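You operate a simulated robot arm through the tools that you are given. There is no shell and no other tool. Be economical: measure what you need, move in short steps, check, and stop when the job is done.

The job below is to be done with a simulated robot arm. You get a single attempt, and the scene is never put back.

## Task
Click EXIT with the mouse, then switch off the monitor, the display box and both stabilisers.
Fine: the computer must have closed down before the others go off; one click. Leave the desk's other keys, switches, knob and plugs.

Only the result counts: the job must be done as asked and must still hold three seconds after the hand-in. Knocking over, shifting, dropping, spilling or breaking anything else fails it.

## Robot
A 6-joint arm with a fingered hand, fixed in place. Base frame: the origin is at the foot of the arm, x ahead of it, y to its left, z up; the work surface is at about z = 0.725. Readings come in m, degrees, newtons and seconds.
With the tool pointing down near the work surface it reaches from about 0.34 to 0.82 m from the base axis. Its first joint turns from -166.0 to 166.0 degrees. Payload 4 kg.
The tool frame sits at the grasp point between the pads (the TCP): z along the fingers, y along the line on which they close. The tips reach 0.026 m beyond it. The gripper opens to 0.132 m. The gripper's body begins 0.073 m behind the TCP. The gripper is a hand of 5 fingers: y runs from the thumb to the fingers, the wrist lies at [0, 0, -0.239] in the tool frame, and closing takes about 1.5 s.
Orientation is that of the tool frame in the base frame, as a unit quaternion [x, y, z, w]. With the fingers straight down and closing along the base's y, the tool's x points along the base's -x, its y along +y and its z along -z.

## Interface
- The arm moves only by the tool nudge_tool. Its argument "motion" is a list of rows, each a list of 3 entries, a list of its own where there are three numbers: the shift along the tool's x, y, z in m, then the turn, a rotation vector about the tool's x, y, z in degrees, then the closure, from 0 (fully open) to 1 (shut). In form: [[[dx, dy, dz], [rx, ry, rz], hand], ...]. A call has 1 to 20 rows; each row is the pose to reach, as a shift and turn from the pose commanded when the call began, along the tool's axes at that moment. Each row takes 0.2 s and may step no farther than 0.05 m and 8.6 degrees from the row before; otherwise, or with a gripper value out of range, the whole call is refused. A pose out of reach is approached as far as the arm can. The call stops where the force on the tool passes 90 N (or 10 N more than at its start, if that is more) or the arm is blocked; 0.2 s more then pass. Each finger travels about 0.045 m/s and halts on what it meets, pressing with about 33 N; the grip force reading is that of the motor and also rises with nothing between the fingers. The clock runs only during rows and for 0.2 s after the last one: add rows that repeat a pose to give the fingers time. The reply holds the time, the measured pose of the TCP, the force on the tool along the base axes, the opening and the grip force, in the units named above and with some noise, with the torque about the TCP (base axes, N m) and any sound that the robot's microphone picked up.
- Cameras (640 x 400 px; columns grow to the right, rows downward): "scene" is fixed at [0.0501, -0.5011, 1.3575]; the picture's right is [0.85, -0.53, 0.00], its down [-0.17, -0.27, -0.95] and it looks along [0.50, 0.80, -0.32] (base axes); focal length 320 px, centre (320, 200). "wrist" rides on the gripper at [0.085, 0.002, -0.097] in the tool frame; the picture's right is [-0.02, 1.00, 0.00], its down [-0.75, -0.02, -0.66] and it looks along [-0.66, -0.01, 0.75] (tool axes); focal length 270 px, centre (320, 200). There is no depth. A picture from a camera that has moved, and an enlarged one, comes with that camera's place and axes in the base frame and with its lens.
- grab_frame(camera): a new picture of that camera. No time passes.
- set_grasp(shape): the hand has 5 fingers and takes this shape, open, in about a second: jaw (thumb against the fingers, like two jaws); tri (thumb and two fingers); tip (a fingertip pinch); poke (one finger out to press); point (the index stretched); flat (the hand flat); cup (the hand cupped); fist (a fist). The gripper value then closes the fingers along that shape, each until it touches; the sizes above hold for jaw. It gives what a move gives, with no picture.
- close_up(camera, box): a new picture of the part [left, top, right, bottom] of that camera's present view, enlarged. No time passes.
- hand_in(): hands the job in; it is judged then, once.

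Work in short steps. Places have to be worked out from the pictures, the camera data and where the tool is seen: move nearer, look again, correct. Check each grasp and each placing, and mend what went wrong. You have 120 turns and 84 pictures in all, those below and enlarged ones among them. Open the gripper and draw the arm clear of the work before you hand the job in, unless the task says otherwise; then end with one line.

The tools are called by a JSON object that holds its "api" and its "payload". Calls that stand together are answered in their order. nudge_tool: Moves the arm, as the interface text tells. Its arguments: {"type":"object","properties":{"motion":{"type":"array","items":{"type":"array"}}},"required":["motion"]} The other tools are called the same way: set_grasp (shape) gives the hand a shape; grab_frame (camera) takes a picture; close_up (camera, box) takes an enlarged picture of a part of a camera's view; hand_in () hands the job in.

At the start:

```text
t: 0.0
tool_pos: [0.382, 0.2621, 1.2575]
orientation: [-0.001, 1.0, -0.001, 0.0]
ft_force: [-0.3, 0.3, 0.5]
moment: [-0.02, -0.03, 0.02]
gripper_width: 0.1318
finger_force: 0.1
shape: jaw
```

scene: 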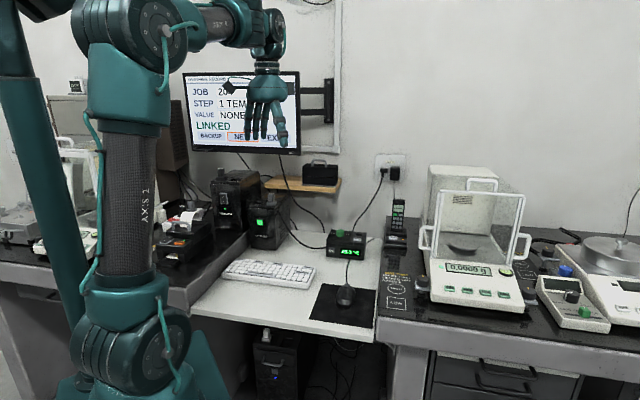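
wrist: 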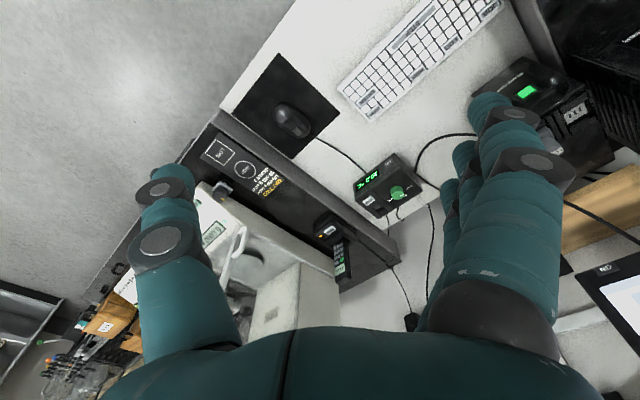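

I start by looking closely at the screen, the stabilisers, the display box and the mouse.

{"api": "close_up", "payload": {"camera": "scene", "box": [180, 60, 340, 160]}}

{"api": "close_up", "payload": {"camera": "scene", "box": [180, 150, 400, 330]}}

{"api": "close_up", "payload": {"camera": "wrist", "box": [220, 50, 460, 200]}}

```text
4.00 times, centred on (260, 110) of scene
camera zoom: at [0.0501, -0.5011, 1.3575], right [0.85, -0.53, 0.0], down [-0.17, -0.27, -0.95], along [0.5, 0.8, -0.32], focal length 1282 px, centre (560, 560)
```

zoom: 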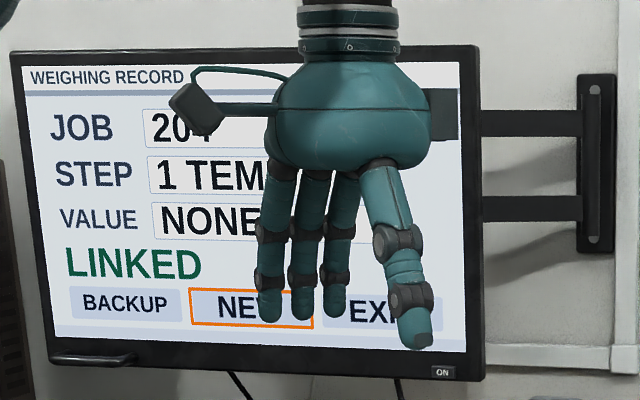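

```text
2.22 times, centred on (290, 240) of scene
camera zoom: at [0.0501, -0.5011, 1.3575], right [0.85, -0.53, 0.0], down [-0.17, -0.27, -0.95], along [0.5, 0.8, -0.32], focal length 712 px, centre (387, 111)
```

zoom: 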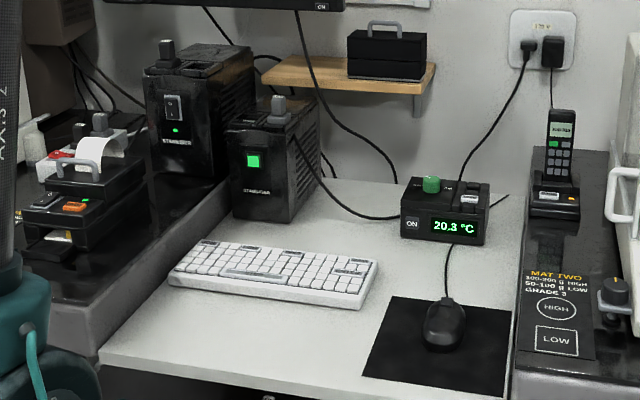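

```text
2.67 times, centred on (340, 125) of wrist
camera zoom: at [0.2972, 0.2645, 1.3549], right [0.02, 1.0, 0.0], down [0.75, -0.02, 0.66], along [0.66, -0.01, -0.75], focal length 721 px, centre (267, 400)
```

zoom: 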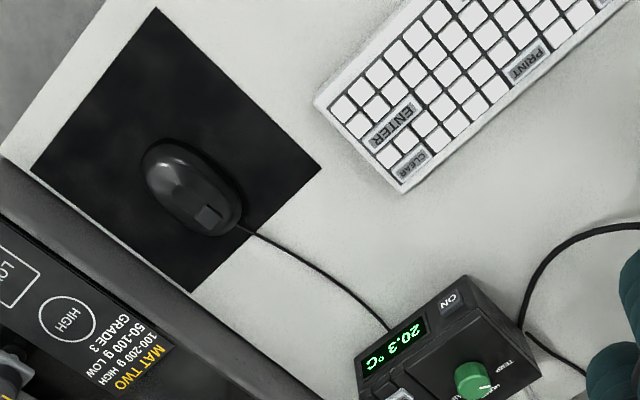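

The mat comes out at about (0.57, 0.18), turned 45°. The mouse is near (0.58, 0.19) with its front toward (+x, +y). I move above it and turn the hand -45° about the tool z, which should also uncover the screen.

{"api": "nudge_tool", "payload": {"motion": [[[-0.024, -0.009, 0.03], [0, 0, -5.6], 0], [[-0.048, -0.018, 0.06], [0, 0, -11.2], 0], [[-0.072, -0.027, 0.09], [0, 0, -16.8], 0], [[-0.096, -0.036, 0.12], [0, 0, -22.4], 0], [[-0.12, -0.045, 0.15], [0, 0, -28], 0], [[-0.144, -0.054, 0.18], [0, 0, -33.6], 0], [[-0.168, -0.063, 0.21], [0, 0, -39.2], 0], [[-0.192, -0.072, 0.24], [0, 0, -45], 0], [[-0.192, -0.072, 0.24], [0, 0, -45], 0]]}}

{"api": "grab_frame", "payload": {"camera": "scene"}}

{"api": "grab_frame", "payload": {"camera": "wrist"}}

```text
t: 2.0
tool_pos: [0.5771, 0.1904, 1.0172]
orientation: [-0.384, 0.924, 0.0, 0.0]
ft_force: [-0.3, 0.0, 0.3]
moment: [-0.02, 0.0, 0.0]
gripper_width: 0.1317
finger_force: 0.0
shape: jaw
```

```text
78 pictures are left
```

scene: 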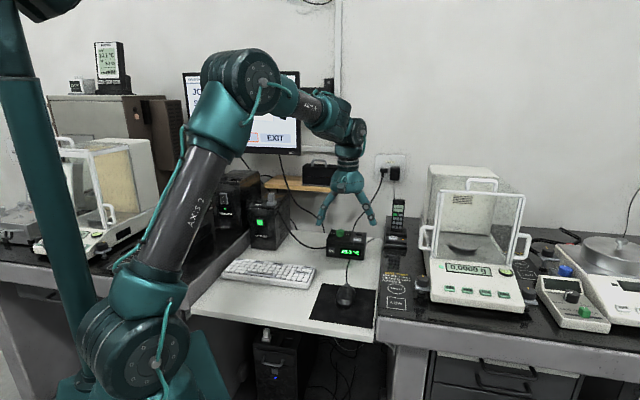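

```text
77 pictures are left
camera wrist: at [0.5142, 0.1324, 1.1152], right [-0.69, 0.72, 0.0], down [0.54, 0.52, 0.66], along [0.47, 0.46, -0.75], focal length 270 px, centre (320, 200)
```

wrist: 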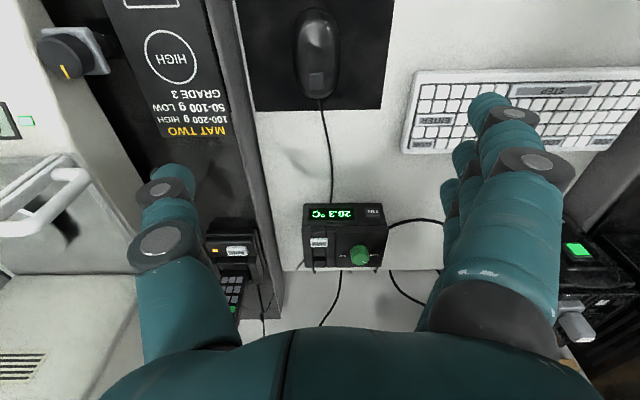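

The hand is above the mouse. I check the visible part of the screen for the pointer and look at the mouse in detail.

{"api": "close_up", "payload": {"camera": "scene", "box": [180, 60, 340, 160]}}

{"api": "close_up", "payload": {"camera": "wrist", "box": [240, 0, 400, 110]}}

```text
4.00 times, centred on (260, 110) of scene
camera zoom: at [0.0501, -0.5011, 1.3575], right [0.85, -0.53, 0.0], down [-0.17, -0.27, -0.95], along [0.5, 0.8, -0.32], focal length 1282 px, centre (560, 560)
```

zoom: 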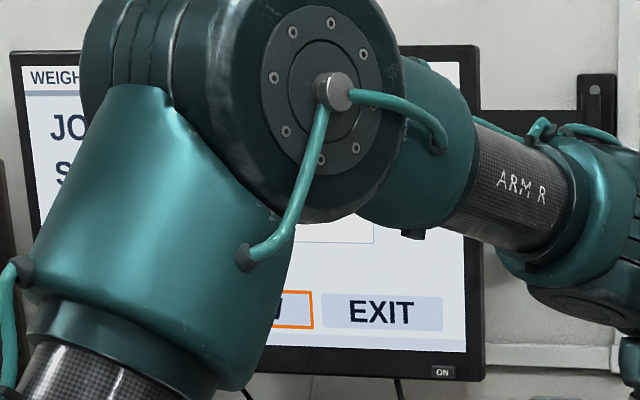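

```text
3.64 times, centred on (320, 55) of wrist
camera zoom: at [0.5142, 0.1324, 1.1152], right [-0.69, 0.72, 0.0], down [0.54, 0.52, 0.66], along [0.47, 0.46, -0.75], focal length 983 px, centre (320, 727)
```

zoom: 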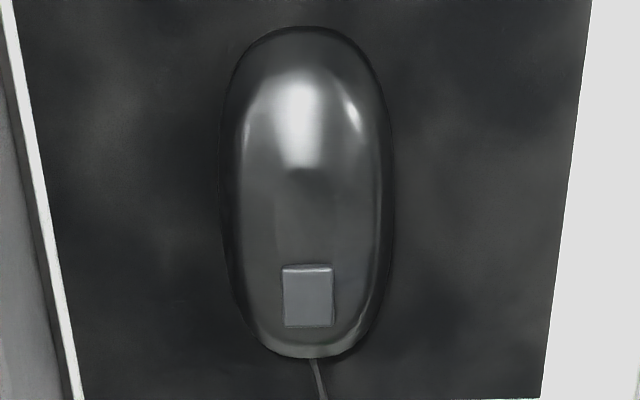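

No arrow pointer shows. The orange frame on NEW marks the selection, and the mouse has one square button near its cord end. The mouse centre comes to (0.582, 0.193), so I descend around it and look.

{"api": "nudge_tool", "payload": {"motion": [[[0, 0, 0.045], [0, 0, 0], 0], [[0, 0, 0.09], [0, 0, 0], 0], [[0, 0, 0.135], [0, 0, 0], 0], [[0, 0, 0.175], [0, 0, 0], 0], [[0, 0, 0.205], [0, 0, 0], 0], [[0, 0, 0.205], [0, 0, 0], 0]]}}

{"api": "grab_frame", "payload": {"camera": "wrist"}}

{"api": "close_up", "payload": {"camera": "scene", "box": [180, 60, 400, 330]}}

```text
t: 3.4
tool_pos: [0.574, 0.1906, 0.8105]
orientation: [-0.383, 0.924, 0.0, 0.0]
ft_force: [-0.1, 0.3, 0.7]
moment: [0.0, -0.04, 0.0]
gripper_width: 0.1318
finger_force: 0.0
shape: jaw
```

```text
74 pictures are left
camera wrist: at [0.5123, 0.1335, 0.9091], right [-0.69, 0.72, 0.0], down [0.54, 0.52, 0.66], along [0.47, 0.46, -0.75], focal length 270 px, centre (320, 200)
```

wrist: 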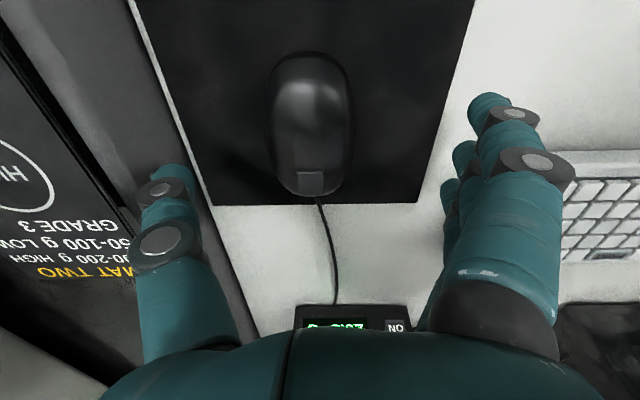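

```text
1.48 times, centred on (290, 195) of scene
camera zoom: at [0.0501, -0.5011, 1.3575], right [0.85, -0.53, 0.0], down [-0.17, -0.27, -0.95], along [0.5, 0.8, -0.32], focal length 475 px, centre (364, 207)
```

zoom: 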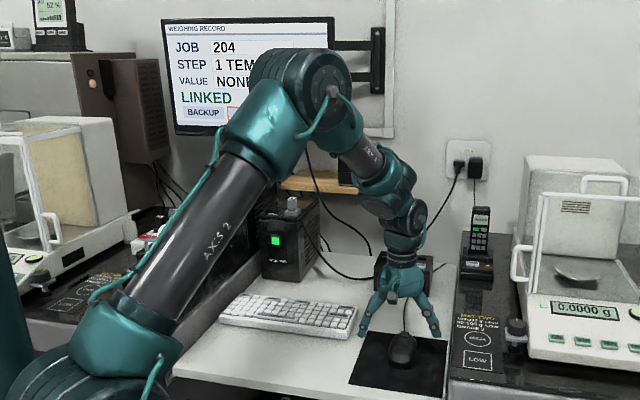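

The fingers straddle the mouse well and the thumb will land on the mat, clear of the right bench. I lower the last 48 mm and close gently.

{"api": "nudge_tool", "payload": {"motion": [[[-0.002, 0, 0.02], [0, 0, 0], 0], [[-0.004, 0, 0.035], [0, 0, 0], 0], [[-0.004, 0, 0.046], [0, 0, 0], 0], [[-0.004, 0, 0.046], [0, 0, 0], 0]]}}

{"api": "grab_frame", "payload": {"camera": "wrist"}}

```text
t: 4.4
tool_pos: [0.5761, 0.1941, 0.7654]
orientation: [-0.382, 0.924, 0.0, 0.0]
ft_force: [0.5, -0.4, 0.0]
moment: [-0.01, -0.01, -0.01]
gripper_width: 0.132
finger_force: 0.1
shape: jaw
```

```text
72 pictures are left
camera wrist: at [0.5152, 0.136, 0.8643], right [-0.69, 0.72, 0.0], down [0.54, 0.52, 0.66], along [0.47, 0.46, -0.75], focal length 270 px, centre (320, 200)
```

wrist: 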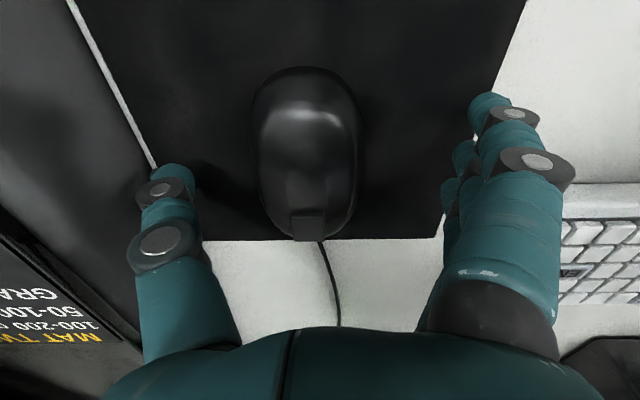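

Free on both sides and level. I close on the mouse stepwise, holding pose.

{"api": "nudge_tool", "payload": {"motion": [[[0, 0, 0], [0, 0, 0], 0.3], [[0, 0, 0], [0, 0, 0], 0.45], [[0, 0, 0], [0, 0, 0], 0.55], [[0, 0, 0], [0, 0, 0], 0.6], [[0, 0, 0], [0, 0, 0], 0.65], [[0, 0, 0], [0, 0, 0], 0.65], [[0, 0, 0], [0, 0, 0], 0.65]]}}

{"api": "grab_frame", "payload": {"camera": "wrist"}}

{"api": "close_up", "payload": {"camera": "scene", "box": [180, 60, 340, 160]}}

```text
t: 6.0
tool_pos: [0.5772, 0.193, 0.7667]
orientation: [-0.383, 0.924, 0.0, 0.0]
ft_force: [-0.5, 0.2, 5.6]
moment: [-0.08, -0.05, 0.01]
gripper_width: 0.0503
finger_force: 32.8
shape: jaw
```

```text
71 pictures are left
camera wrist: at [0.5152, 0.1361, 0.8647], right [-0.69, 0.72, 0.0], down [0.54, 0.52, 0.66], along [0.48, 0.46, -0.75], focal length 270 px, centre (320, 200)
```

wrist: 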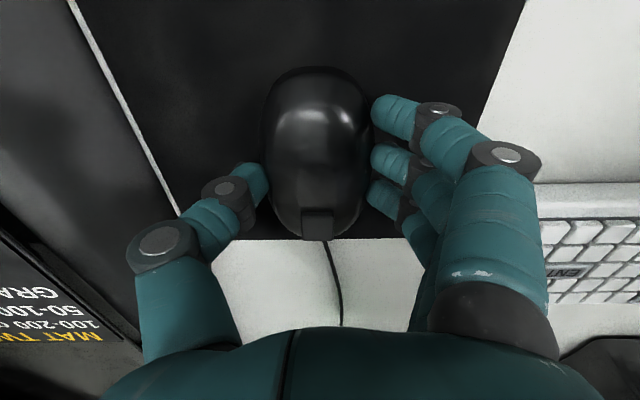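

```text
4.00 times, centred on (260, 110) of scene
camera zoom: at [0.0501, -0.5011, 1.3575], right [0.85, -0.53, 0.0], down [-0.17, -0.27, -0.95], along [0.5, 0.8, -0.32], focal length 1282 px, centre (560, 560)
```

zoom: 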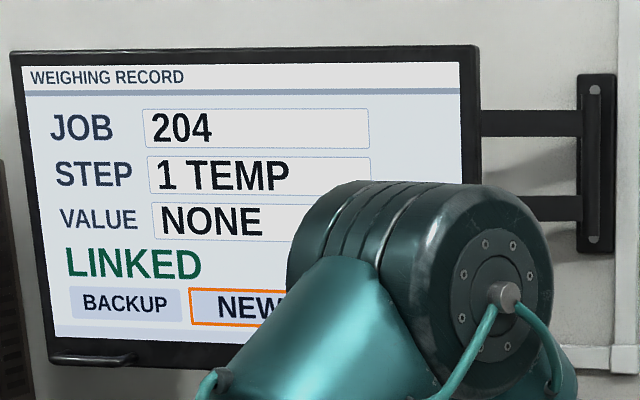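

The mouse is held and NEW is still framed. I slide 20 mm to the user's right (tool -y) and look.

{"api": "nudge_tool", "payload": {"motion": [[[0, -0.007, 0], [0, 0, 0], 0.65], [[0, -0.014, 0], [0, 0, 0], 0.65], [[0, -0.02, 0], [0, 0, 0], 0.65], [[0, -0.02, 0], [0, 0, 0], 0.65]]}}

{"api": "close_up", "payload": {"camera": "scene", "box": [180, 60, 340, 160]}}

```text
t: 7.0
tool_pos: [0.5907, 0.1788, 0.7666]
orientation: [-0.382, 0.924, -0.001, -0.001]
ft_force: [-3.6, 2.4, 12.1]
moment: [0.01, 0.05, -0.04]
gripper_width: 0.0501
finger_force: 33.0
shape: jaw
```

```text
4.00 times, centred on (260, 110) of scene
camera zoom: at [0.0501, -0.5011, 1.3575], right [0.85, -0.53, 0.0], down [-0.17, -0.27, -0.95], along [0.5, 0.8, -0.32], focal length 1282 px, centre (560, 560)
```

zoom: 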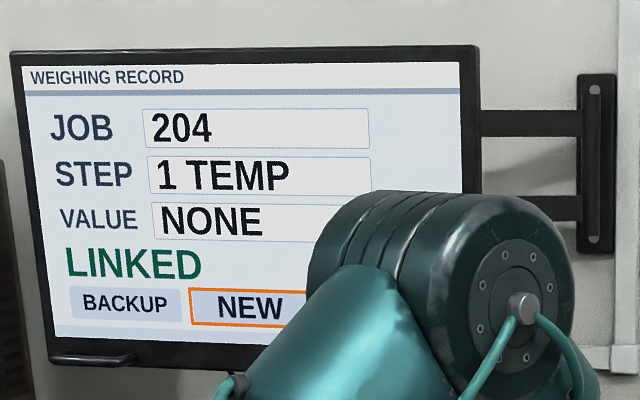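

Still NEW, and the readings show the mouse dragging along. Another 15 mm to the right.

{"api": "nudge_tool", "payload": {"motion": [[[0, -0.005, 0], [0, 0, 0], 0.65], [[0, -0.01, 0], [0, 0, 0], 0.65], [[0, -0.015, 0], [0, 0, 0], 0.65], [[0, -0.015, 0], [0, 0, 0], 0.65]]}}

{"api": "close_up", "payload": {"camera": "scene", "box": [180, 60, 340, 160]}}

{"api": "grab_frame", "payload": {"camera": "wrist"}}

```text
t: 8.0
tool_pos: [0.6017, 0.168, 0.7655]
orientation: [-0.383, 0.924, 0.0, 0.001]
ft_force: [-3.9, 2.4, 14.2]
moment: [-0.03, 0.11, 0.02]
gripper_width: 0.0497
finger_force: 32.8
shape: jaw
```

```text
4.00 times, centred on (260, 110) of scene
camera zoom: at [0.0501, -0.5011, 1.3575], right [0.85, -0.53, 0.0], down [-0.17, -0.27, -0.95], along [0.5, 0.8, -0.32], focal length 1282 px, centre (560, 560)
```

zoom: 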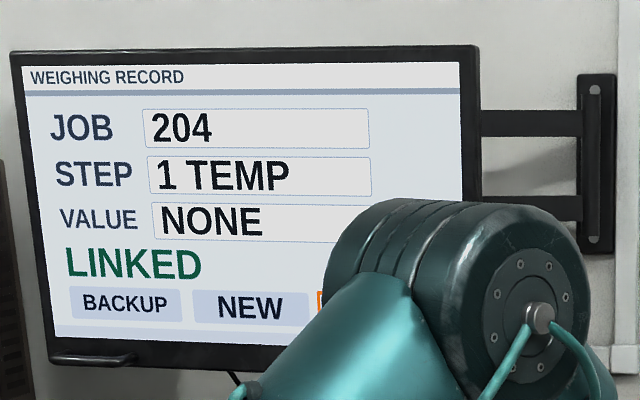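

```text
67 pictures are left
camera wrist: at [0.5404, 0.1107, 0.8645], right [-0.69, 0.72, 0.0], down [0.54, 0.52, 0.66], along [0.47, 0.46, -0.75], focal length 270 px, centre (320, 200)
```

wrist: 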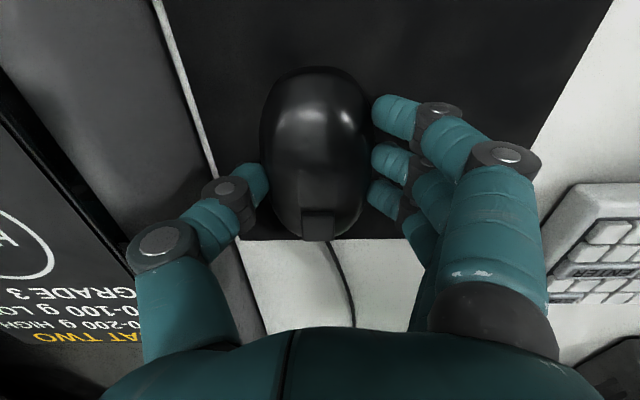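

EXIT's frame has appeared. I add 5 mm for margin, then open only part way so the thumb stays clear of the bench edge.

{"api": "nudge_tool", "payload": {"motion": [[[0, -0.003, 0], [0, 0, 0], 0.65], [[0, -0.005, 0], [0, 0, 0], 0.65], [[0, -0.005, 0], [0, 0, 0], 0.65], [[0, -0.005, 0], [0, 0, 0], 0.55], [[0, -0.005, 0], [0, 0, 0], 0.5], [[0, -0.005, 0], [0, 0, 0], 0.45], [[0, -0.005, 0], [0, 0, 0], 0.45]]}}

{"api": "grab_frame", "payload": {"camera": "wrist"}}

{"api": "close_up", "payload": {"camera": "scene", "box": [180, 60, 340, 160]}}

```text
t: 9.6
tool_pos: [0.6043, 0.1633, 0.7639]
orientation: [-0.383, 0.924, 0.0, -0.001]
ft_force: [-12.1, 16.7, -3.0]
moment: [-0.34, -0.17, 0.24]
gripper_width: 0.0643
finger_force: 0.1
shape: jaw
```

```text
66 pictures are left
camera wrist: at [0.5441, 0.1068, 0.8633], right [-0.69, 0.72, 0.0], down [0.54, 0.52, 0.66], along [0.47, 0.46, -0.75], focal length 270 px, centre (320, 200)
```

wrist: 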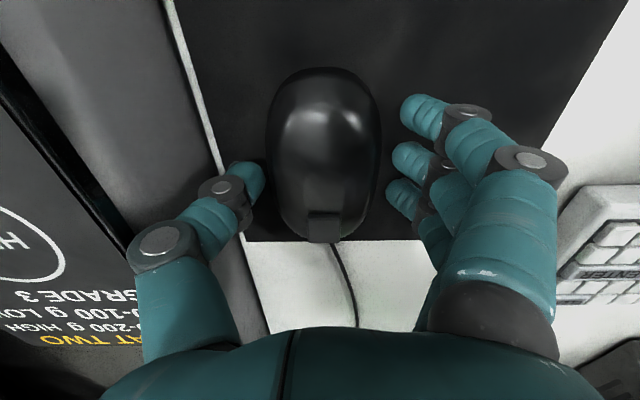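

```text
4.00 times, centred on (260, 110) of scene
camera zoom: at [0.0501, -0.5011, 1.3575], right [0.85, -0.53, 0.0], down [-0.17, -0.27, -0.95], along [0.5, 0.8, -0.32], focal length 1282 px, centre (560, 560)
```

zoom: 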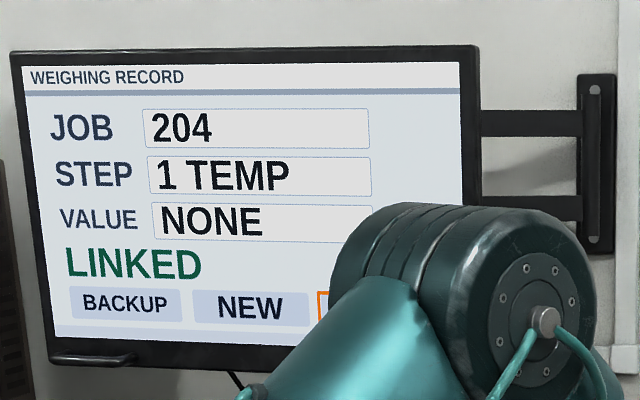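

The thumb's knuckle touches the fixed bench edge (about 20 N), while the mouse is free and EXIT stays framed. I ease 2.5 mm back to the left and lift straight up.

{"api": "nudge_tool", "payload": {"motion": [[[0, 0.0025, 0], [0, 0, 0], 0.47], [[0, 0.0025, -0.01], [0, 0, 0], 0.47], [[0, 0.0025, -0.025], [0, 0, 0], 0.47], [[0, 0.0025, -0.05], [0, 0, 0], 0.47], [[0, 0.0025, -0.09], [0, 0, 0], 0.47], [[0, 0.0025, -0.12], [0, 0, 0], 0.3], [[0, 0.0025, -0.12], [0, 0, 0], 0.1]]}}

{"api": "grab_frame", "payload": {"camera": "wrist"}}

{"api": "grab_frame", "payload": {"camera": "scene"}}

```text
t: 11.2
tool_pos: [0.6018, 0.1653, 0.8853]
orientation: [-0.382, 0.924, 0.0, 0.001]
ft_force: [-0.4, -0.2, -0.4]
moment: [0.02, 0.0, -0.07]
gripper_width: 0.1182
finger_force: 0.1
shape: jaw
```

```text
64 pictures are left
camera wrist: at [0.5413, 0.1071, 0.9831], right [-0.69, 0.72, 0.0], down [0.54, 0.52, 0.66], along [0.47, 0.46, -0.75], focal length 270 px, centre (320, 200)
```

wrist: 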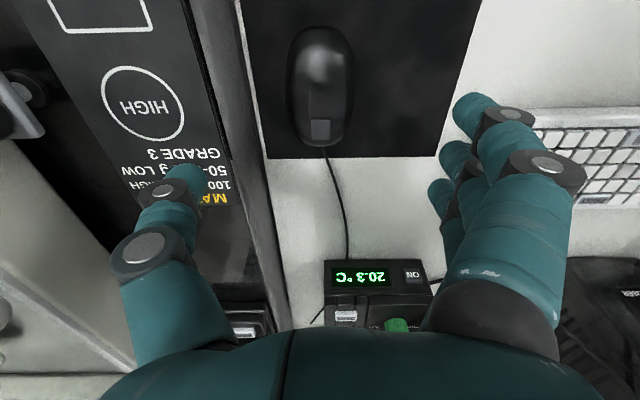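

```text
63 pictures are left
```

scene: 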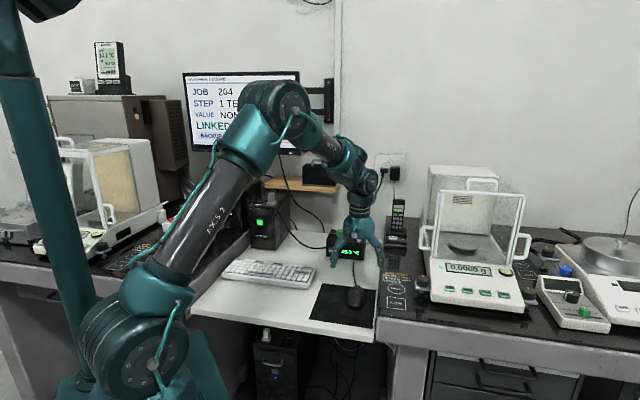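

The mouse stands clear at its new spot. I switch to the poke shape and look at where the fingertip sits.

{"api": "set_grasp", "payload": {"shape": "poke"}}

{"api": "grab_frame", "payload": {"camera": "wrist"}}

{"api": "close_up", "payload": {"camera": "scene", "box": [290, 180, 410, 320]}}

```text
t: 12.1
tool_pos: [0.6033, 0.1645, 0.8843]
orientation: [-0.382, 0.924, -0.001, 0.0]
ft_force: [0.2, 0.5, 0.2]
moment: [-0.03, -0.02, 0.05]
gripper_width: 0.0001
finger_force: 0.0
shape: poke
```

```text
62 pictures are left
camera wrist: at [0.5414, 0.1072, 0.9828], right [-0.69, 0.72, 0.0], down [0.54, 0.52, 0.66], along [0.47, 0.46, -0.75], focal length 270 px, centre (320, 200)
```

wrist: 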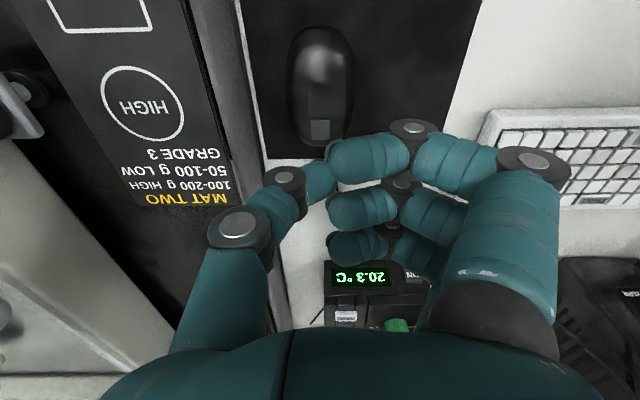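

```text
2.86 times, centred on (350, 250) of scene
camera zoom: at [0.0501, -0.5011, 1.3575], right [0.85, -0.53, 0.0], down [-0.17, -0.27, -0.95], along [0.5, 0.8, -0.32], focal length 916 px, centre (234, 57)
```

zoom: 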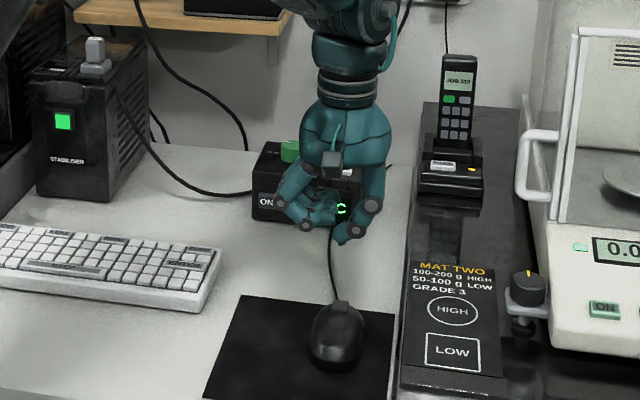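

The poke shape's extended finger isn't obvious, so I look closer.

{"api": "close_up", "payload": {"camera": "scene", "box": [325, 195, 385, 250]}}

{"api": "set_grasp", "payload": {"shape": "point"}}

{"api": "grab_frame", "payload": {"camera": "wrist"}}

{"api": "close_up", "payload": {"camera": "scene", "box": [325, 195, 385, 250]}}

```text
7.27 times, centred on (355, 222) of scene
camera zoom: at [0.0501, -0.5011, 1.3575], right [0.85, -0.53, 0.0], down [-0.17, -0.27, -0.95], along [0.5, 0.8, -0.32], focal length 2331 px, centre (66, 36)
```

zoom: 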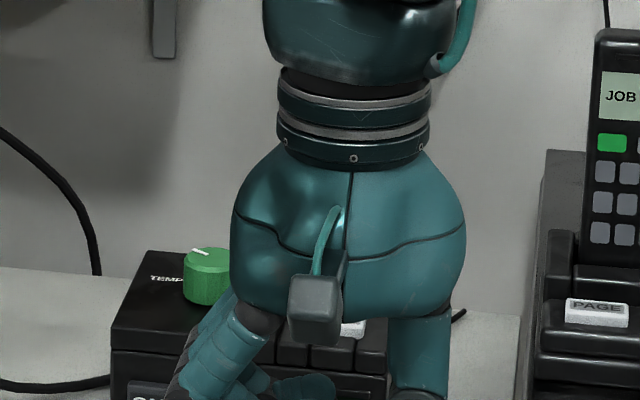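

```text
t: 13.0
tool_pos: [0.6029, 0.1634, 0.8847]
orientation: [-0.383, 0.924, 0.0, 0.0]
ft_force: [-0.1, 0.5, -0.9]
moment: [0.0, -0.01, 0.03]
gripper_width: 0.1261
finger_force: 0.0
shape: point
```

```text
59 pictures are left
camera wrist: at [0.5414, 0.1072, 0.9828], right [-0.69, 0.72, 0.0], down [0.54, 0.52, 0.66], along [0.47, 0.46, -0.75], focal length 270 px, centre (320, 200)
```

wrist: 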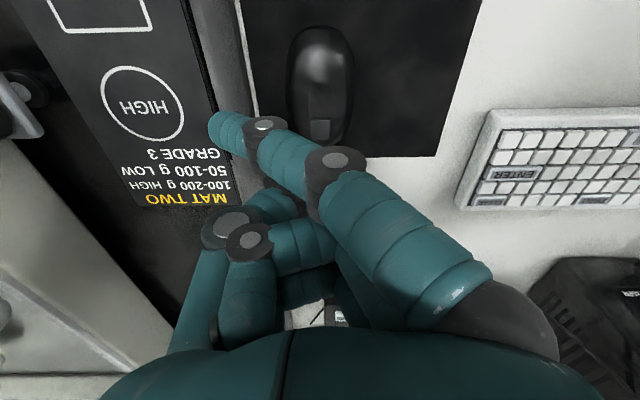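

```text
7.27 times, centred on (355, 222) of scene
camera zoom: at [0.0501, -0.5011, 1.3575], right [0.85, -0.53, 0.0], down [-0.17, -0.27, -0.95], along [0.5, 0.8, -0.32], focal length 2331 px, centre (66, 36)
```

zoom: 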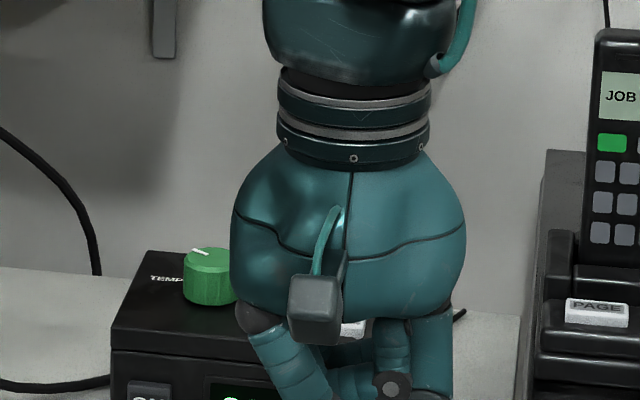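

"Point" gives one clear stretched finger. I look at its tip from the scene camera to triangulate it.

{"api": "close_up", "payload": {"camera": "scene", "box": [310, 210, 410, 300]}}

{"api": "set_grasp", "payload": {"shape": "poke"}}

{"api": "close_up", "payload": {"camera": "scene", "box": [310, 210, 410, 300]}}

{"api": "close_up", "payload": {"camera": "wrist", "box": [220, 90, 480, 290]}}

```text
4.44 times, centred on (360, 255) of scene
camera zoom: at [0.0501, -0.5011, 1.3575], right [0.85, -0.53, 0.0], down [-0.17, -0.27, -0.95], along [0.5, 0.8, -0.32], focal length 1424 px, centre (142, -44)
```

zoom: 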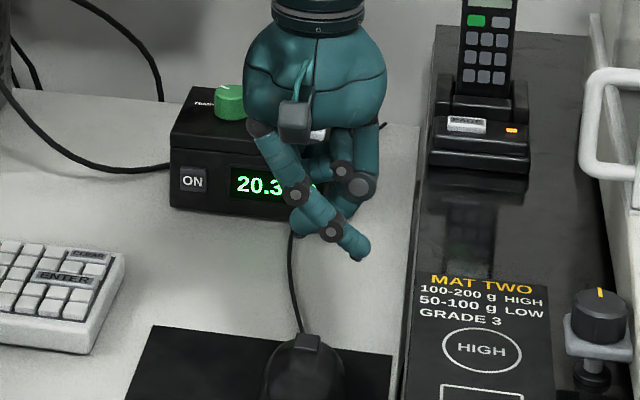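

```text
t: 13.9
tool_pos: [0.6029, 0.1634, 0.8853]
orientation: [-0.383, 0.924, 0.001, -0.001]
ft_force: [-0.9, -0.6, -0.6]
moment: [0.02, 0.02, 0.02]
gripper_width: 0.0
finger_force: 0.0
shape: poke
```

```text
4.44 times, centred on (360, 255) of scene
camera zoom: at [0.0501, -0.5011, 1.3575], right [0.85, -0.53, 0.0], down [-0.17, -0.27, -0.95], along [0.5, 0.8, -0.32], focal length 1424 px, centre (142, -44)
```

zoom: 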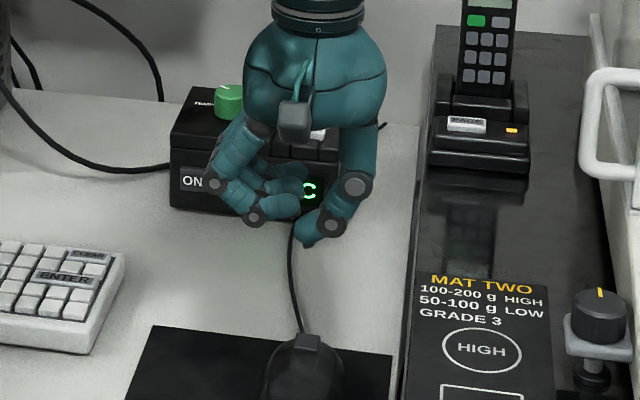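

```text
2.00 times, centred on (350, 190) of wrist
camera zoom: at [0.5414, 0.1072, 0.9828], right [-0.69, 0.72, 0.0], down [0.54, 0.52, 0.66], along [0.47, 0.46, -0.75], focal length 541 px, centre (260, 220)
```

zoom: 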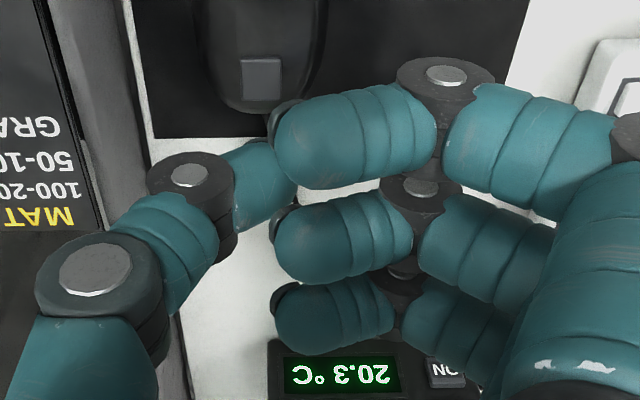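

In poke the thumb is the pressing finger, its tip about 0.022–0.026 m ahead of the TCP and about 8 mm along tool +y. The mouse button triangulates to (0.621, 0.186, 0.760). I move to just above it.

{"api": "nudge_tool", "payload": {"motion": [[[-0.014, -0.003, 0.02], [0, 0, 0], 0], [[-0.0286, -0.0053, 0.045], [0, 0, 0], 0], [[-0.0286, -0.0053, 0.07], [0, 0, 0], 0], [[-0.0286, -0.0053, 0.082], [0, 0, 0], 0], [[-0.0286, -0.0053, 0.082], [0, 0, 0], 0]]}}

{"api": "close_up", "payload": {"camera": "scene", "box": [310, 220, 410, 320]}}

{"api": "close_up", "payload": {"camera": "wrist", "box": [220, 50, 480, 250]}}

```text
t: 15.1
tool_pos: [0.6288, 0.181, 0.8032]
orientation: [-0.383, 0.924, 0.0, 0.001]
ft_force: [-0.5, 0.0, 0.6]
moment: [-0.01, -0.02, -0.01]
gripper_width: 0.0001
finger_force: 0.1
shape: poke
```

```text
4.00 times, centred on (360, 270) of scene
camera zoom: at [0.0501, -0.5011, 1.3575], right [0.85, -0.53, 0.0], down [-0.17, -0.27, -0.95], along [0.5, 0.8, -0.32], focal length 1282 px, centre (160, -80)
```

zoom: 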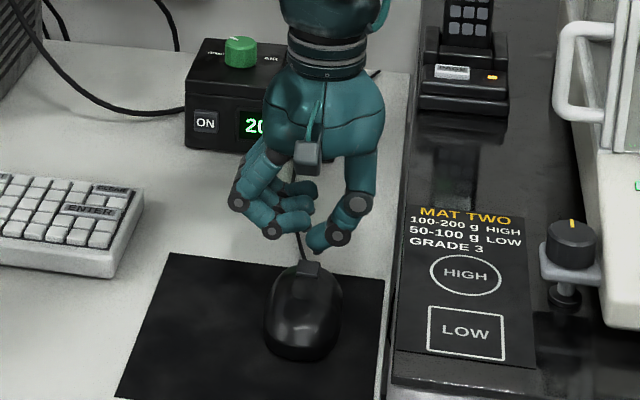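

```text
2.00 times, centred on (350, 150) of wrist
camera zoom: at [0.5675, 0.1244, 0.9015], right [-0.69, 0.72, 0.0], down [0.54, 0.52, 0.66], along [0.47, 0.46, -0.75], focal length 541 px, centre (260, 300)
```

zoom: 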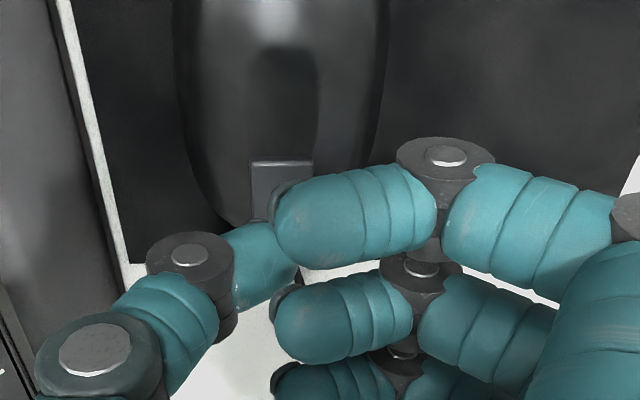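

The thumb tip sits above the button within a few millimetres, judging by both views. I go down in small steps and read the force.

{"api": "nudge_tool", "payload": {"motion": [[[-0.001, 0.001, 0.004], [0, 0, 0], 0], [[-0.001, 0.001, 0.008], [0, 0, 0], 0], [[-0.001, 0.001, 0.011], [0, 0, 0], 0]]}}

{"api": "close_up", "payload": {"camera": "scene", "box": [330, 240, 390, 310]}}

```text
t: 15.9
tool_pos: [0.6277, 0.1828, 0.7917]
orientation: [-0.382, 0.924, 0.0, 0.0]
ft_force: [-0.1, -0.2, 0.5]
moment: [0.04, 0.0, -0.02]
gripper_width: 0.0001
finger_force: 0.1
shape: poke
```

```text
5.71 times, centred on (360, 275) of scene
camera zoom: at [0.0501, -0.5011, 1.3575], right [0.85, -0.53, 0.0], down [-0.17, -0.27, -0.95], along [0.5, 0.8, -0.32], focal length 1831 px, centre (91, -229)
```

zoom: 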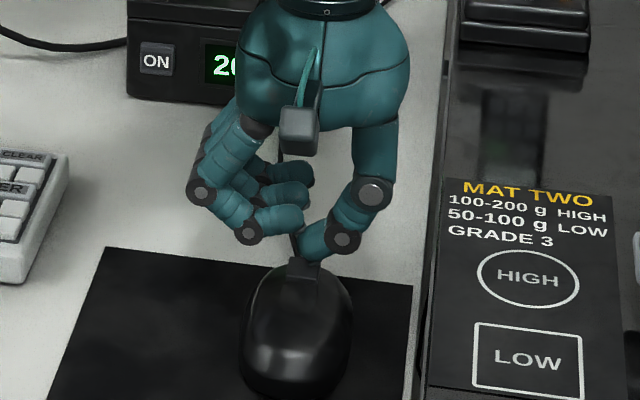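

The tip looks about 5 mm forward and 3 mm right of the button's centre. I correct that and press down stepwise.

{"api": "nudge_tool", "payload": {"motion": [[[0.005, 0.003, 0], [0, 0, 0], 0], [[0.005, 0.003, 0.003], [0, 0, 0], 0], [[0.005, 0.003, 0.005], [0, 0, 0], 0]]}}

{"api": "close_up", "payload": {"camera": "scene", "box": [330, 240, 390, 310]}}

```text
t: 16.7
tool_pos: [0.6218, 0.1806, 0.7885]
orientation: [-0.383, 0.924, 0.0, 0.0]
ft_force: [0.9, -0.6, 7.2]
moment: [-0.01, 0.0, -0.03]
gripper_width: 0.0001
finger_force: 0.1
shape: poke
heard: click
```

```text
5.71 times, centred on (360, 275) of scene
camera zoom: at [0.0501, -0.5011, 1.3575], right [0.85, -0.53, 0.0], down [-0.17, -0.27, -0.95], along [0.5, 0.8, -0.32], focal length 1831 px, centre (91, -229)
```

zoom: 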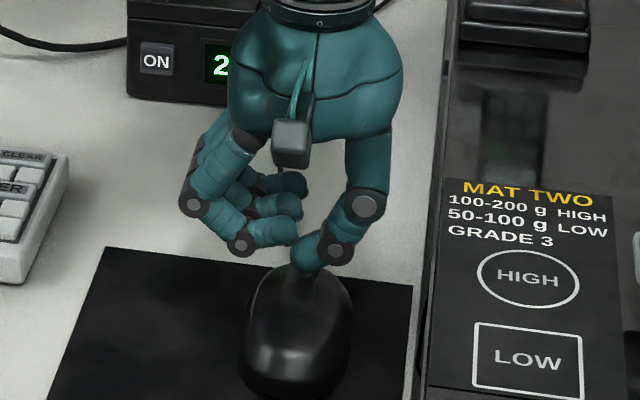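

A click was heard. I lift straight up and view the screen.

{"api": "nudge_tool", "payload": {"motion": [[[0, 0, -0.01], [0, 0, 0], 0], [[0, 0, -0.04], [0, 0, 0], 0], [[0, 0, -0.08], [0, 0, 0], 0], [[0, 0, -0.12], [0, 0, 0], 0], [[0, 0, -0.165], [0, 0, 0], 0], [[0, 0, -0.21], [0, 0, 0], 0], [[0, 0, -0.25], [0, 0, 0], 0]]}}

{"api": "grab_frame", "payload": {"camera": "scene"}}

{"api": "grab_frame", "payload": {"camera": "wrist"}}

```text
t: 18.3
tool_pos: [0.6234, 0.1811, 1.0369]
orientation: [-0.383, 0.924, 0.0, 0.0]
ft_force: [-0.1, -0.6, -0.1]
moment: [0.01, 0.0, -0.03]
gripper_width: 0.0
finger_force: 0.1
shape: poke
```

```text
50 pictures are left
```

scene: 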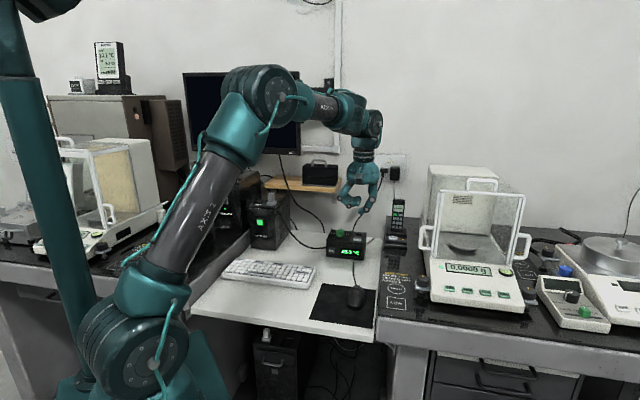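

```text
49 pictures are left
camera wrist: at [0.5624, 0.1245, 1.1355], right [-0.69, 0.72, 0.0], down [0.54, 0.52, 0.66], along [0.47, 0.46, -0.75], focal length 270 px, centre (320, 200)
```

wrist: 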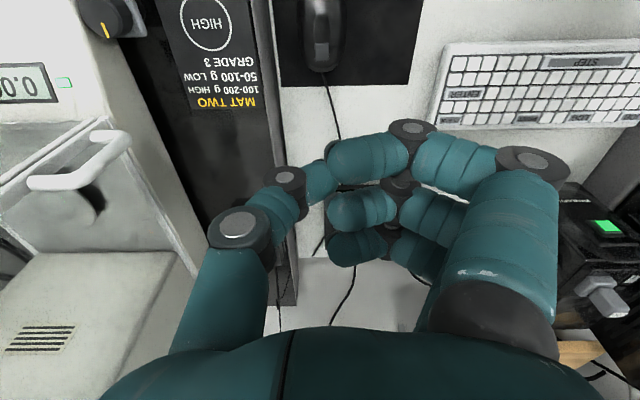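

The screen has gone dark. I check the screen and the PC under the desk for signs that it has fully closed down.

{"api": "close_up", "payload": {"camera": "scene", "box": [180, 60, 340, 160]}}

{"api": "close_up", "payload": {"camera": "scene", "box": [240, 320, 360, 400]}}

{"api": "close_up", "payload": {"camera": "scene", "box": [200, 160, 380, 280]}}

```text
4.00 times, centred on (260, 110) of scene
camera zoom: at [0.0501, -0.5011, 1.3575], right [0.85, -0.53, 0.0], down [-0.17, -0.27, -0.95], along [0.5, 0.8, -0.32], focal length 1282 px, centre (560, 560)
```

zoom: 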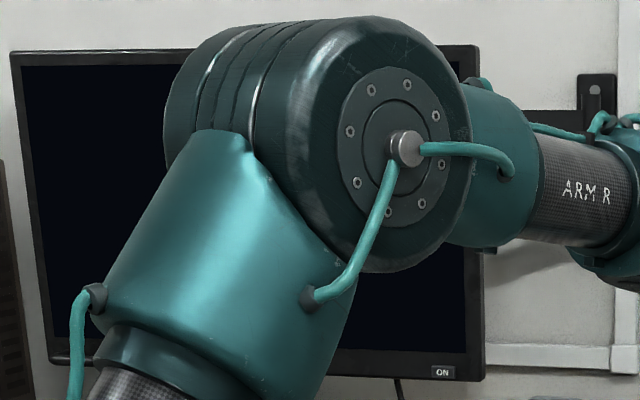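

```text
5.00 times, centred on (300, 360) of scene
camera zoom: at [0.0501, -0.5011, 1.3575], right [0.85, -0.53, 0.0], down [-0.17, -0.27, -0.95], along [0.5, 0.8, -0.32], focal length 1602 px, centre (420, -600)
```

zoom: 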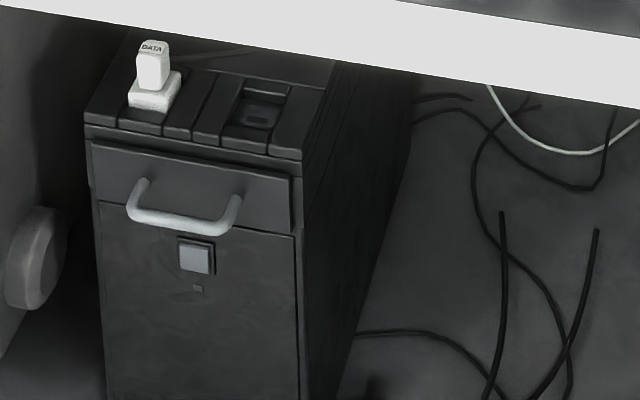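

```text
3.33 times, centred on (290, 220) of scene
camera zoom: at [0.0501, -0.5011, 1.3575], right [0.85, -0.53, 0.0], down [-0.17, -0.27, -0.95], along [0.5, 0.8, -0.32], focal length 1068 px, centre (420, 133)
```

zoom: 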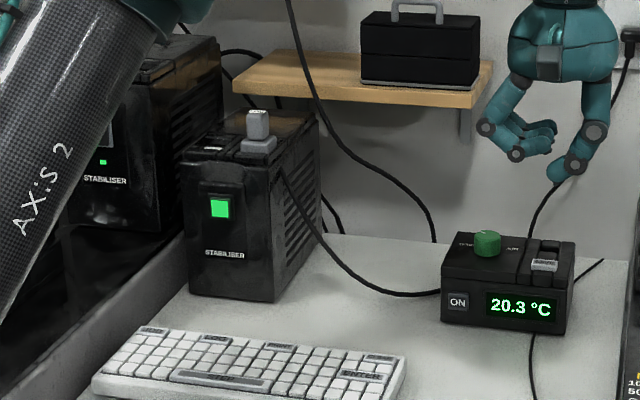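

The screen is blank and the PC's light, lit at the start, is out, so the computer has closed down. Triangulated targets:

| Target | Position (x, y, z) |
|---|---|
| Monitor ON | (0.647, 0.685, 1.118) |
| Right stabiliser switch | (0.476, 0.644, 0.856) |
| Box ON | (0.694, 0.446, 0.757) |

To push forward with the camera on top, I first turn the hand about 170° while moving left and up.

{"api": "nudge_tool", "payload": {"motion": [[[0, 0.01, -0.005], [0, 0, 8.5], 0], [[0, 0.02, -0.01], [0, 0, 17], 0], [[0, 0.03, -0.015], [0, 0, 25.5], 0], [[0, 0.04, -0.02], [0, 0, 34], 0], [[0, 0.05, -0.025], [0, 0, 42.5], 0], [[0, 0.06, -0.03], [0, 0, 51], 0], [[0, 0.07, -0.03], [0, 0, 59.5], 0], [[0, 0.08, -0.03], [0, 0, 68], 0], [[0, 0.09, -0.03], [0, 0, 76.5], 0], [[0, 0.1, -0.03], [0, 0, 85], 0], [[0, 0.1, -0.03], [0, 0, 93.5], 0], [[0, 0.1, -0.03], [0, 0, 102], 0], [[0, 0.1, -0.03], [0, 0, 110.5], 0], [[0, 0.1, -0.03], [0, 0, 119], 0], [[0, 0.1, -0.03], [0, 0, 127.5], 0], [[0, 0.1, -0.03], [0, 0, 136], 0], [[0, 0.1, -0.03], [0, 0, 144.5], 0], [[0, 0.1, -0.03], [0, 0, 153], 0], [[0, 0.1, -0.03], [0, 0, 161.5], 0], [[0, 0.1, -0.03], [0, 0, 170], 0]]}}

```text
t: 22.5
tool_pos: [0.5503, 0.2527, 1.0674]
orientation: [0.888, 0.46, 0.0, 0.0]
ft_force: [-0.6, -0.5, -0.6]
moment: [0.0, 0.0, 0.05]
gripper_width: 0.0001
finger_force: 0.0
shape: poke
```

The turn worked, and 10° more brings the camera axis exactly forward. Then I pitch the hand up to horizontal while moving toward a standoff before the monitor button.

{"api": "nudge_tool", "payload": {"motion": [[[0, 0, -0.03], [0, 0, 5], 0], [[0, 0, -0.06], [0, 0, 9.8], 0], [[0, 0, -0.06], [0, 0, 9.8], 0]]}}

{"api": "nudge_tool", "payload": {"motion": [[[0.02, -0.02, 0], [0, 7.5, 0], 0], [[0.04, -0.04, 0], [0, 15, 0], 0], [[0.06, -0.06, 0], [0, 22.5, 0], 0], [[0.08, -0.08, 0], [0, 30, 0], 0], [[0.1, -0.1, 0], [0, 37.5, 0], 0], [[0.12, -0.12, 0], [0, 45, 0], 0], [[0.14, -0.14, 0], [0, 52.5, 0], 0], [[0.155, -0.16, 0], [0, 60, 0], 0], [[0.17, -0.18, 0], [0, 67.5, 0], 0], [[0.18, -0.2, 0], [0, 75, 0], 0], [[0.19, -0.22, 0], [0, 82.5, 0], 0], [[0.2, -0.24, 0], [0, 90, 0], 0], [[0.2, -0.24, 0], [0, 90, 0], 0]]}}

{"api": "grab_frame", "payload": {"camera": "scene"}}

{"api": "grab_frame", "payload": {"camera": "wrist"}}

```text
t: 23.3
tool_pos: [0.5504, 0.2521, 1.1289]
orientation: [0.924, 0.383, 0.0, 0.002]
ft_force: [0.5, 0.2, 0.1]
moment: [-0.01, -0.02, -0.03]
gripper_width: 0.0001
finger_force: 0.0
shape: poke
```

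```text
t: 26.1
tool_pos: [0.5176, 0.5633, 1.1267]
orientation: [0.652, 0.272, 0.654, -0.272]
ft_force: [0.3, 0.4, 1.2]
moment: [0.01, 0.02, 0.0]
gripper_width: 0.0001
finger_force: 0.1
shape: poke
```

```text
45 pictures are left
```

scene: 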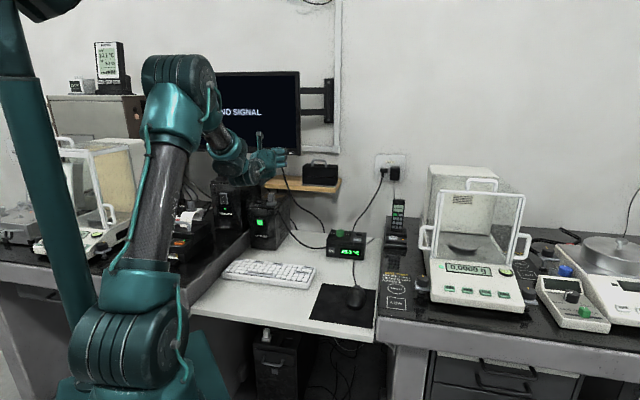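

```text
44 pictures are left
camera wrist: at [0.4506, 0.4948, 1.2126], right [0.71, -0.7, -0.02], down [-0.47, -0.46, -0.75], along [0.52, 0.54, -0.66], focal length 270 px, centre (320, 200)
```

wrist: 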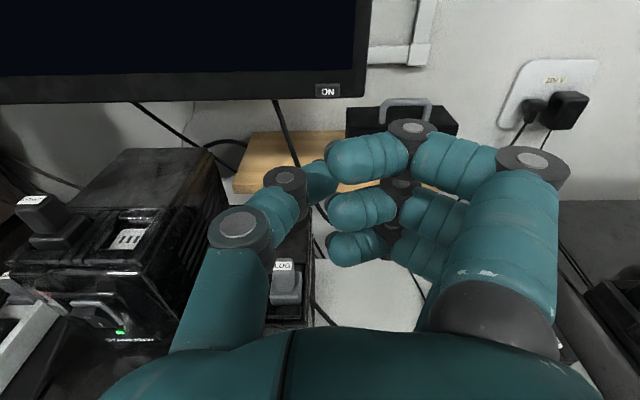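

The monitor shows NO SIGNAL, and its ON button is straight ahead at (0.644, 0.682, 1.118), which agrees with the earlier estimate. I advance to about 30 mm short and check.

{"api": "nudge_tool", "payload": {"motion": [[[-0.002, -0.001, 0.04], [0, 0, 0], 0], [[-0.004, -0.002, 0.08], [0, 0, 0], 0], [[-0.006, -0.002, 0.11], [0, 0, 0], 0], [[-0.006, -0.002, 0.122], [0, 0, 0], 0], [[-0.006, -0.002, 0.122], [0, 0, 0], 0]]}}

{"api": "close_up", "payload": {"camera": "scene", "box": [240, 110, 340, 190]}}

{"api": "close_up", "payload": {"camera": "wrist", "box": [220, 80, 460, 240]}}

```text
t: 27.3
tool_pos: [0.6056, 0.6522, 1.1194]
orientation: [0.652, 0.272, 0.653, -0.273]
ft_force: [0.3, -0.4, 0.4]
moment: [-0.01, 0.02, 0.0]
gripper_width: 0.0
finger_force: 0.1
shape: poke
```

```text
5.00 times, centred on (290, 150) of scene
camera zoom: at [0.0501, -0.5011, 1.3575], right [0.85, -0.53, 0.0], down [-0.17, -0.27, -0.95], along [0.5, 0.8, -0.32], focal length 1602 px, centre (470, 450)
```

zoom: 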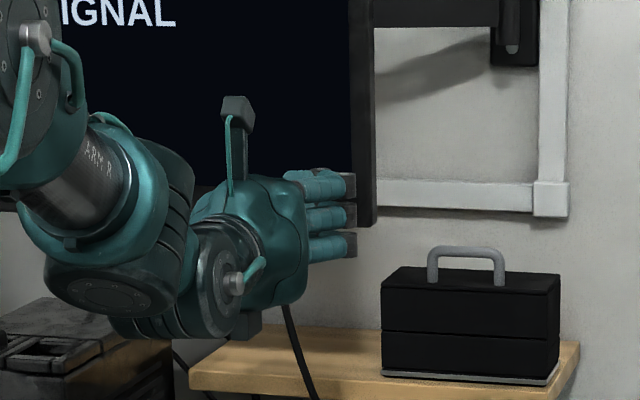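

```text
2.50 times, centred on (340, 160) of wrist
camera zoom: at [0.5386, 0.5837, 1.2057], right [0.71, -0.7, -0.02], down [-0.47, -0.46, -0.75], along [0.52, 0.54, -0.66], focal length 676 px, centre (270, 300)
```

zoom: 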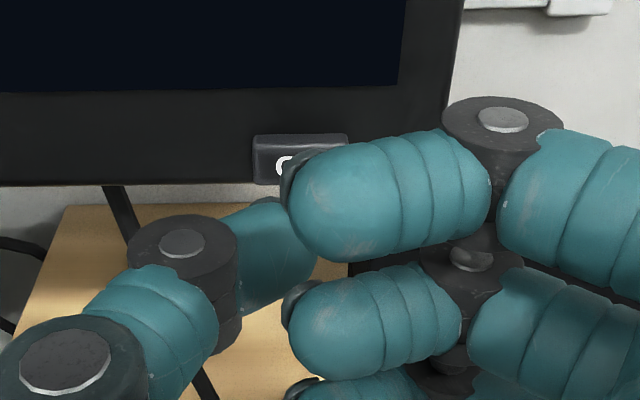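

Tip lined up with the button, about 28 mm short. I advance in small steps, watching for a click.

{"api": "nudge_tool", "payload": {"motion": [[[0.001, 0, 0.01], [0, 0, 0], 0], [[0.001, 0, 0.018], [0, 0, 0], 0], [[0.001, 0, 0.023], [0, 0, 0], 0], [[0.001, 0, 0.025], [0, 0, 0], 0]]}}

```text
t: 28.3
tool_pos: [0.6239, 0.6703, 1.1209]
orientation: [0.653, 0.271, 0.653, -0.272]
ft_force: [-0.3, -0.4, -0.3]
moment: [-0.01, -0.02, 0.04]
gripper_width: 0.0
finger_force: 0.1
shape: poke
```

{"api": "nudge_tool", "payload": {"motion": [[[0, 0, 0.002], [0, 0, 0], 0], [[0, 0, 0.004], [0, 0, 0], 0], [[0, 0, 0.006], [0, 0, 0], 0]]}}

{"api": "close_up", "payload": {"camera": "scene", "box": [240, 110, 340, 190]}}

```text
t: 29.1
tool_pos: [0.6276, 0.6732, 1.1206]
orientation: [0.653, 0.272, 0.653, -0.27]
ft_force: [0.1, -0.3, 0.3]
moment: [-0.01, -0.02, -0.02]
gripper_width: 0.0001
finger_force: 0.1
shape: poke
```

```text
5.00 times, centred on (290, 150) of scene
camera zoom: at [0.0501, -0.5011, 1.3575], right [0.85, -0.53, 0.0], down [-0.17, -0.27, -0.95], along [0.5, 0.8, -0.32], focal length 1602 px, centre (470, 450)
```

zoom: 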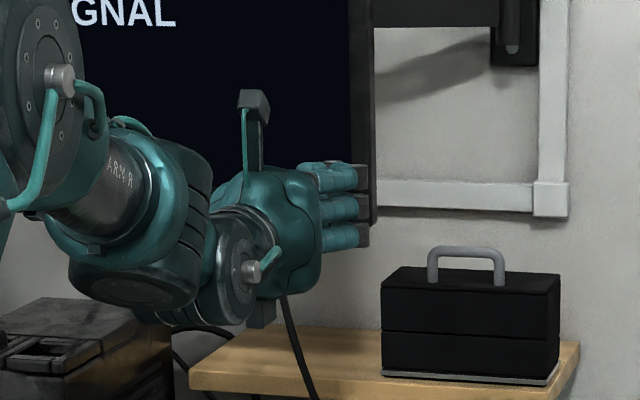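

No contact yet. A little further in 2 mm steps.

{"api": "nudge_tool", "payload": {"motion": [[[0, 0, 0.0015], [0, 0, 0], 0], [[0, 0, 0.003], [0, 0, 0], 0], [[0, 0, 0.0045], [0, 0, 0], 0]]}}

{"api": "close_up", "payload": {"camera": "wrist", "box": [220, 80, 460, 240]}}

```text
t: 29.9
tool_pos: [0.6317, 0.6774, 1.1222]
orientation: [0.653, 0.272, 0.653, -0.271]
ft_force: [0.2, 0.0, 0.0]
moment: [0.0, 0.0, -0.01]
gripper_width: 0.0
finger_force: 0.1
shape: poke
```

```text
2.50 times, centred on (340, 160) of wrist
camera zoom: at [0.5634, 0.6081, 1.2087], right [0.71, -0.7, -0.02], down [-0.47, -0.46, -0.75], along [0.52, 0.54, -0.66], focal length 676 px, centre (270, 300)
```

zoom: 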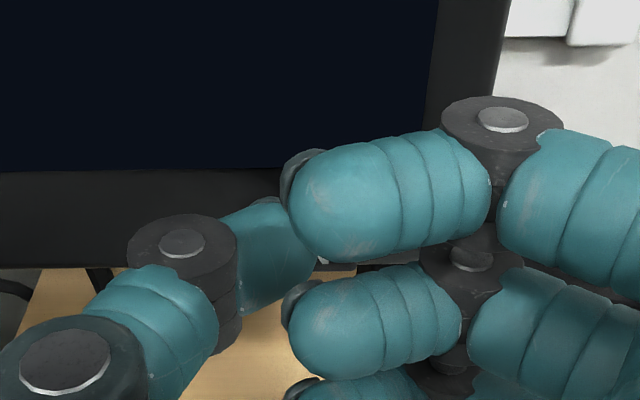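

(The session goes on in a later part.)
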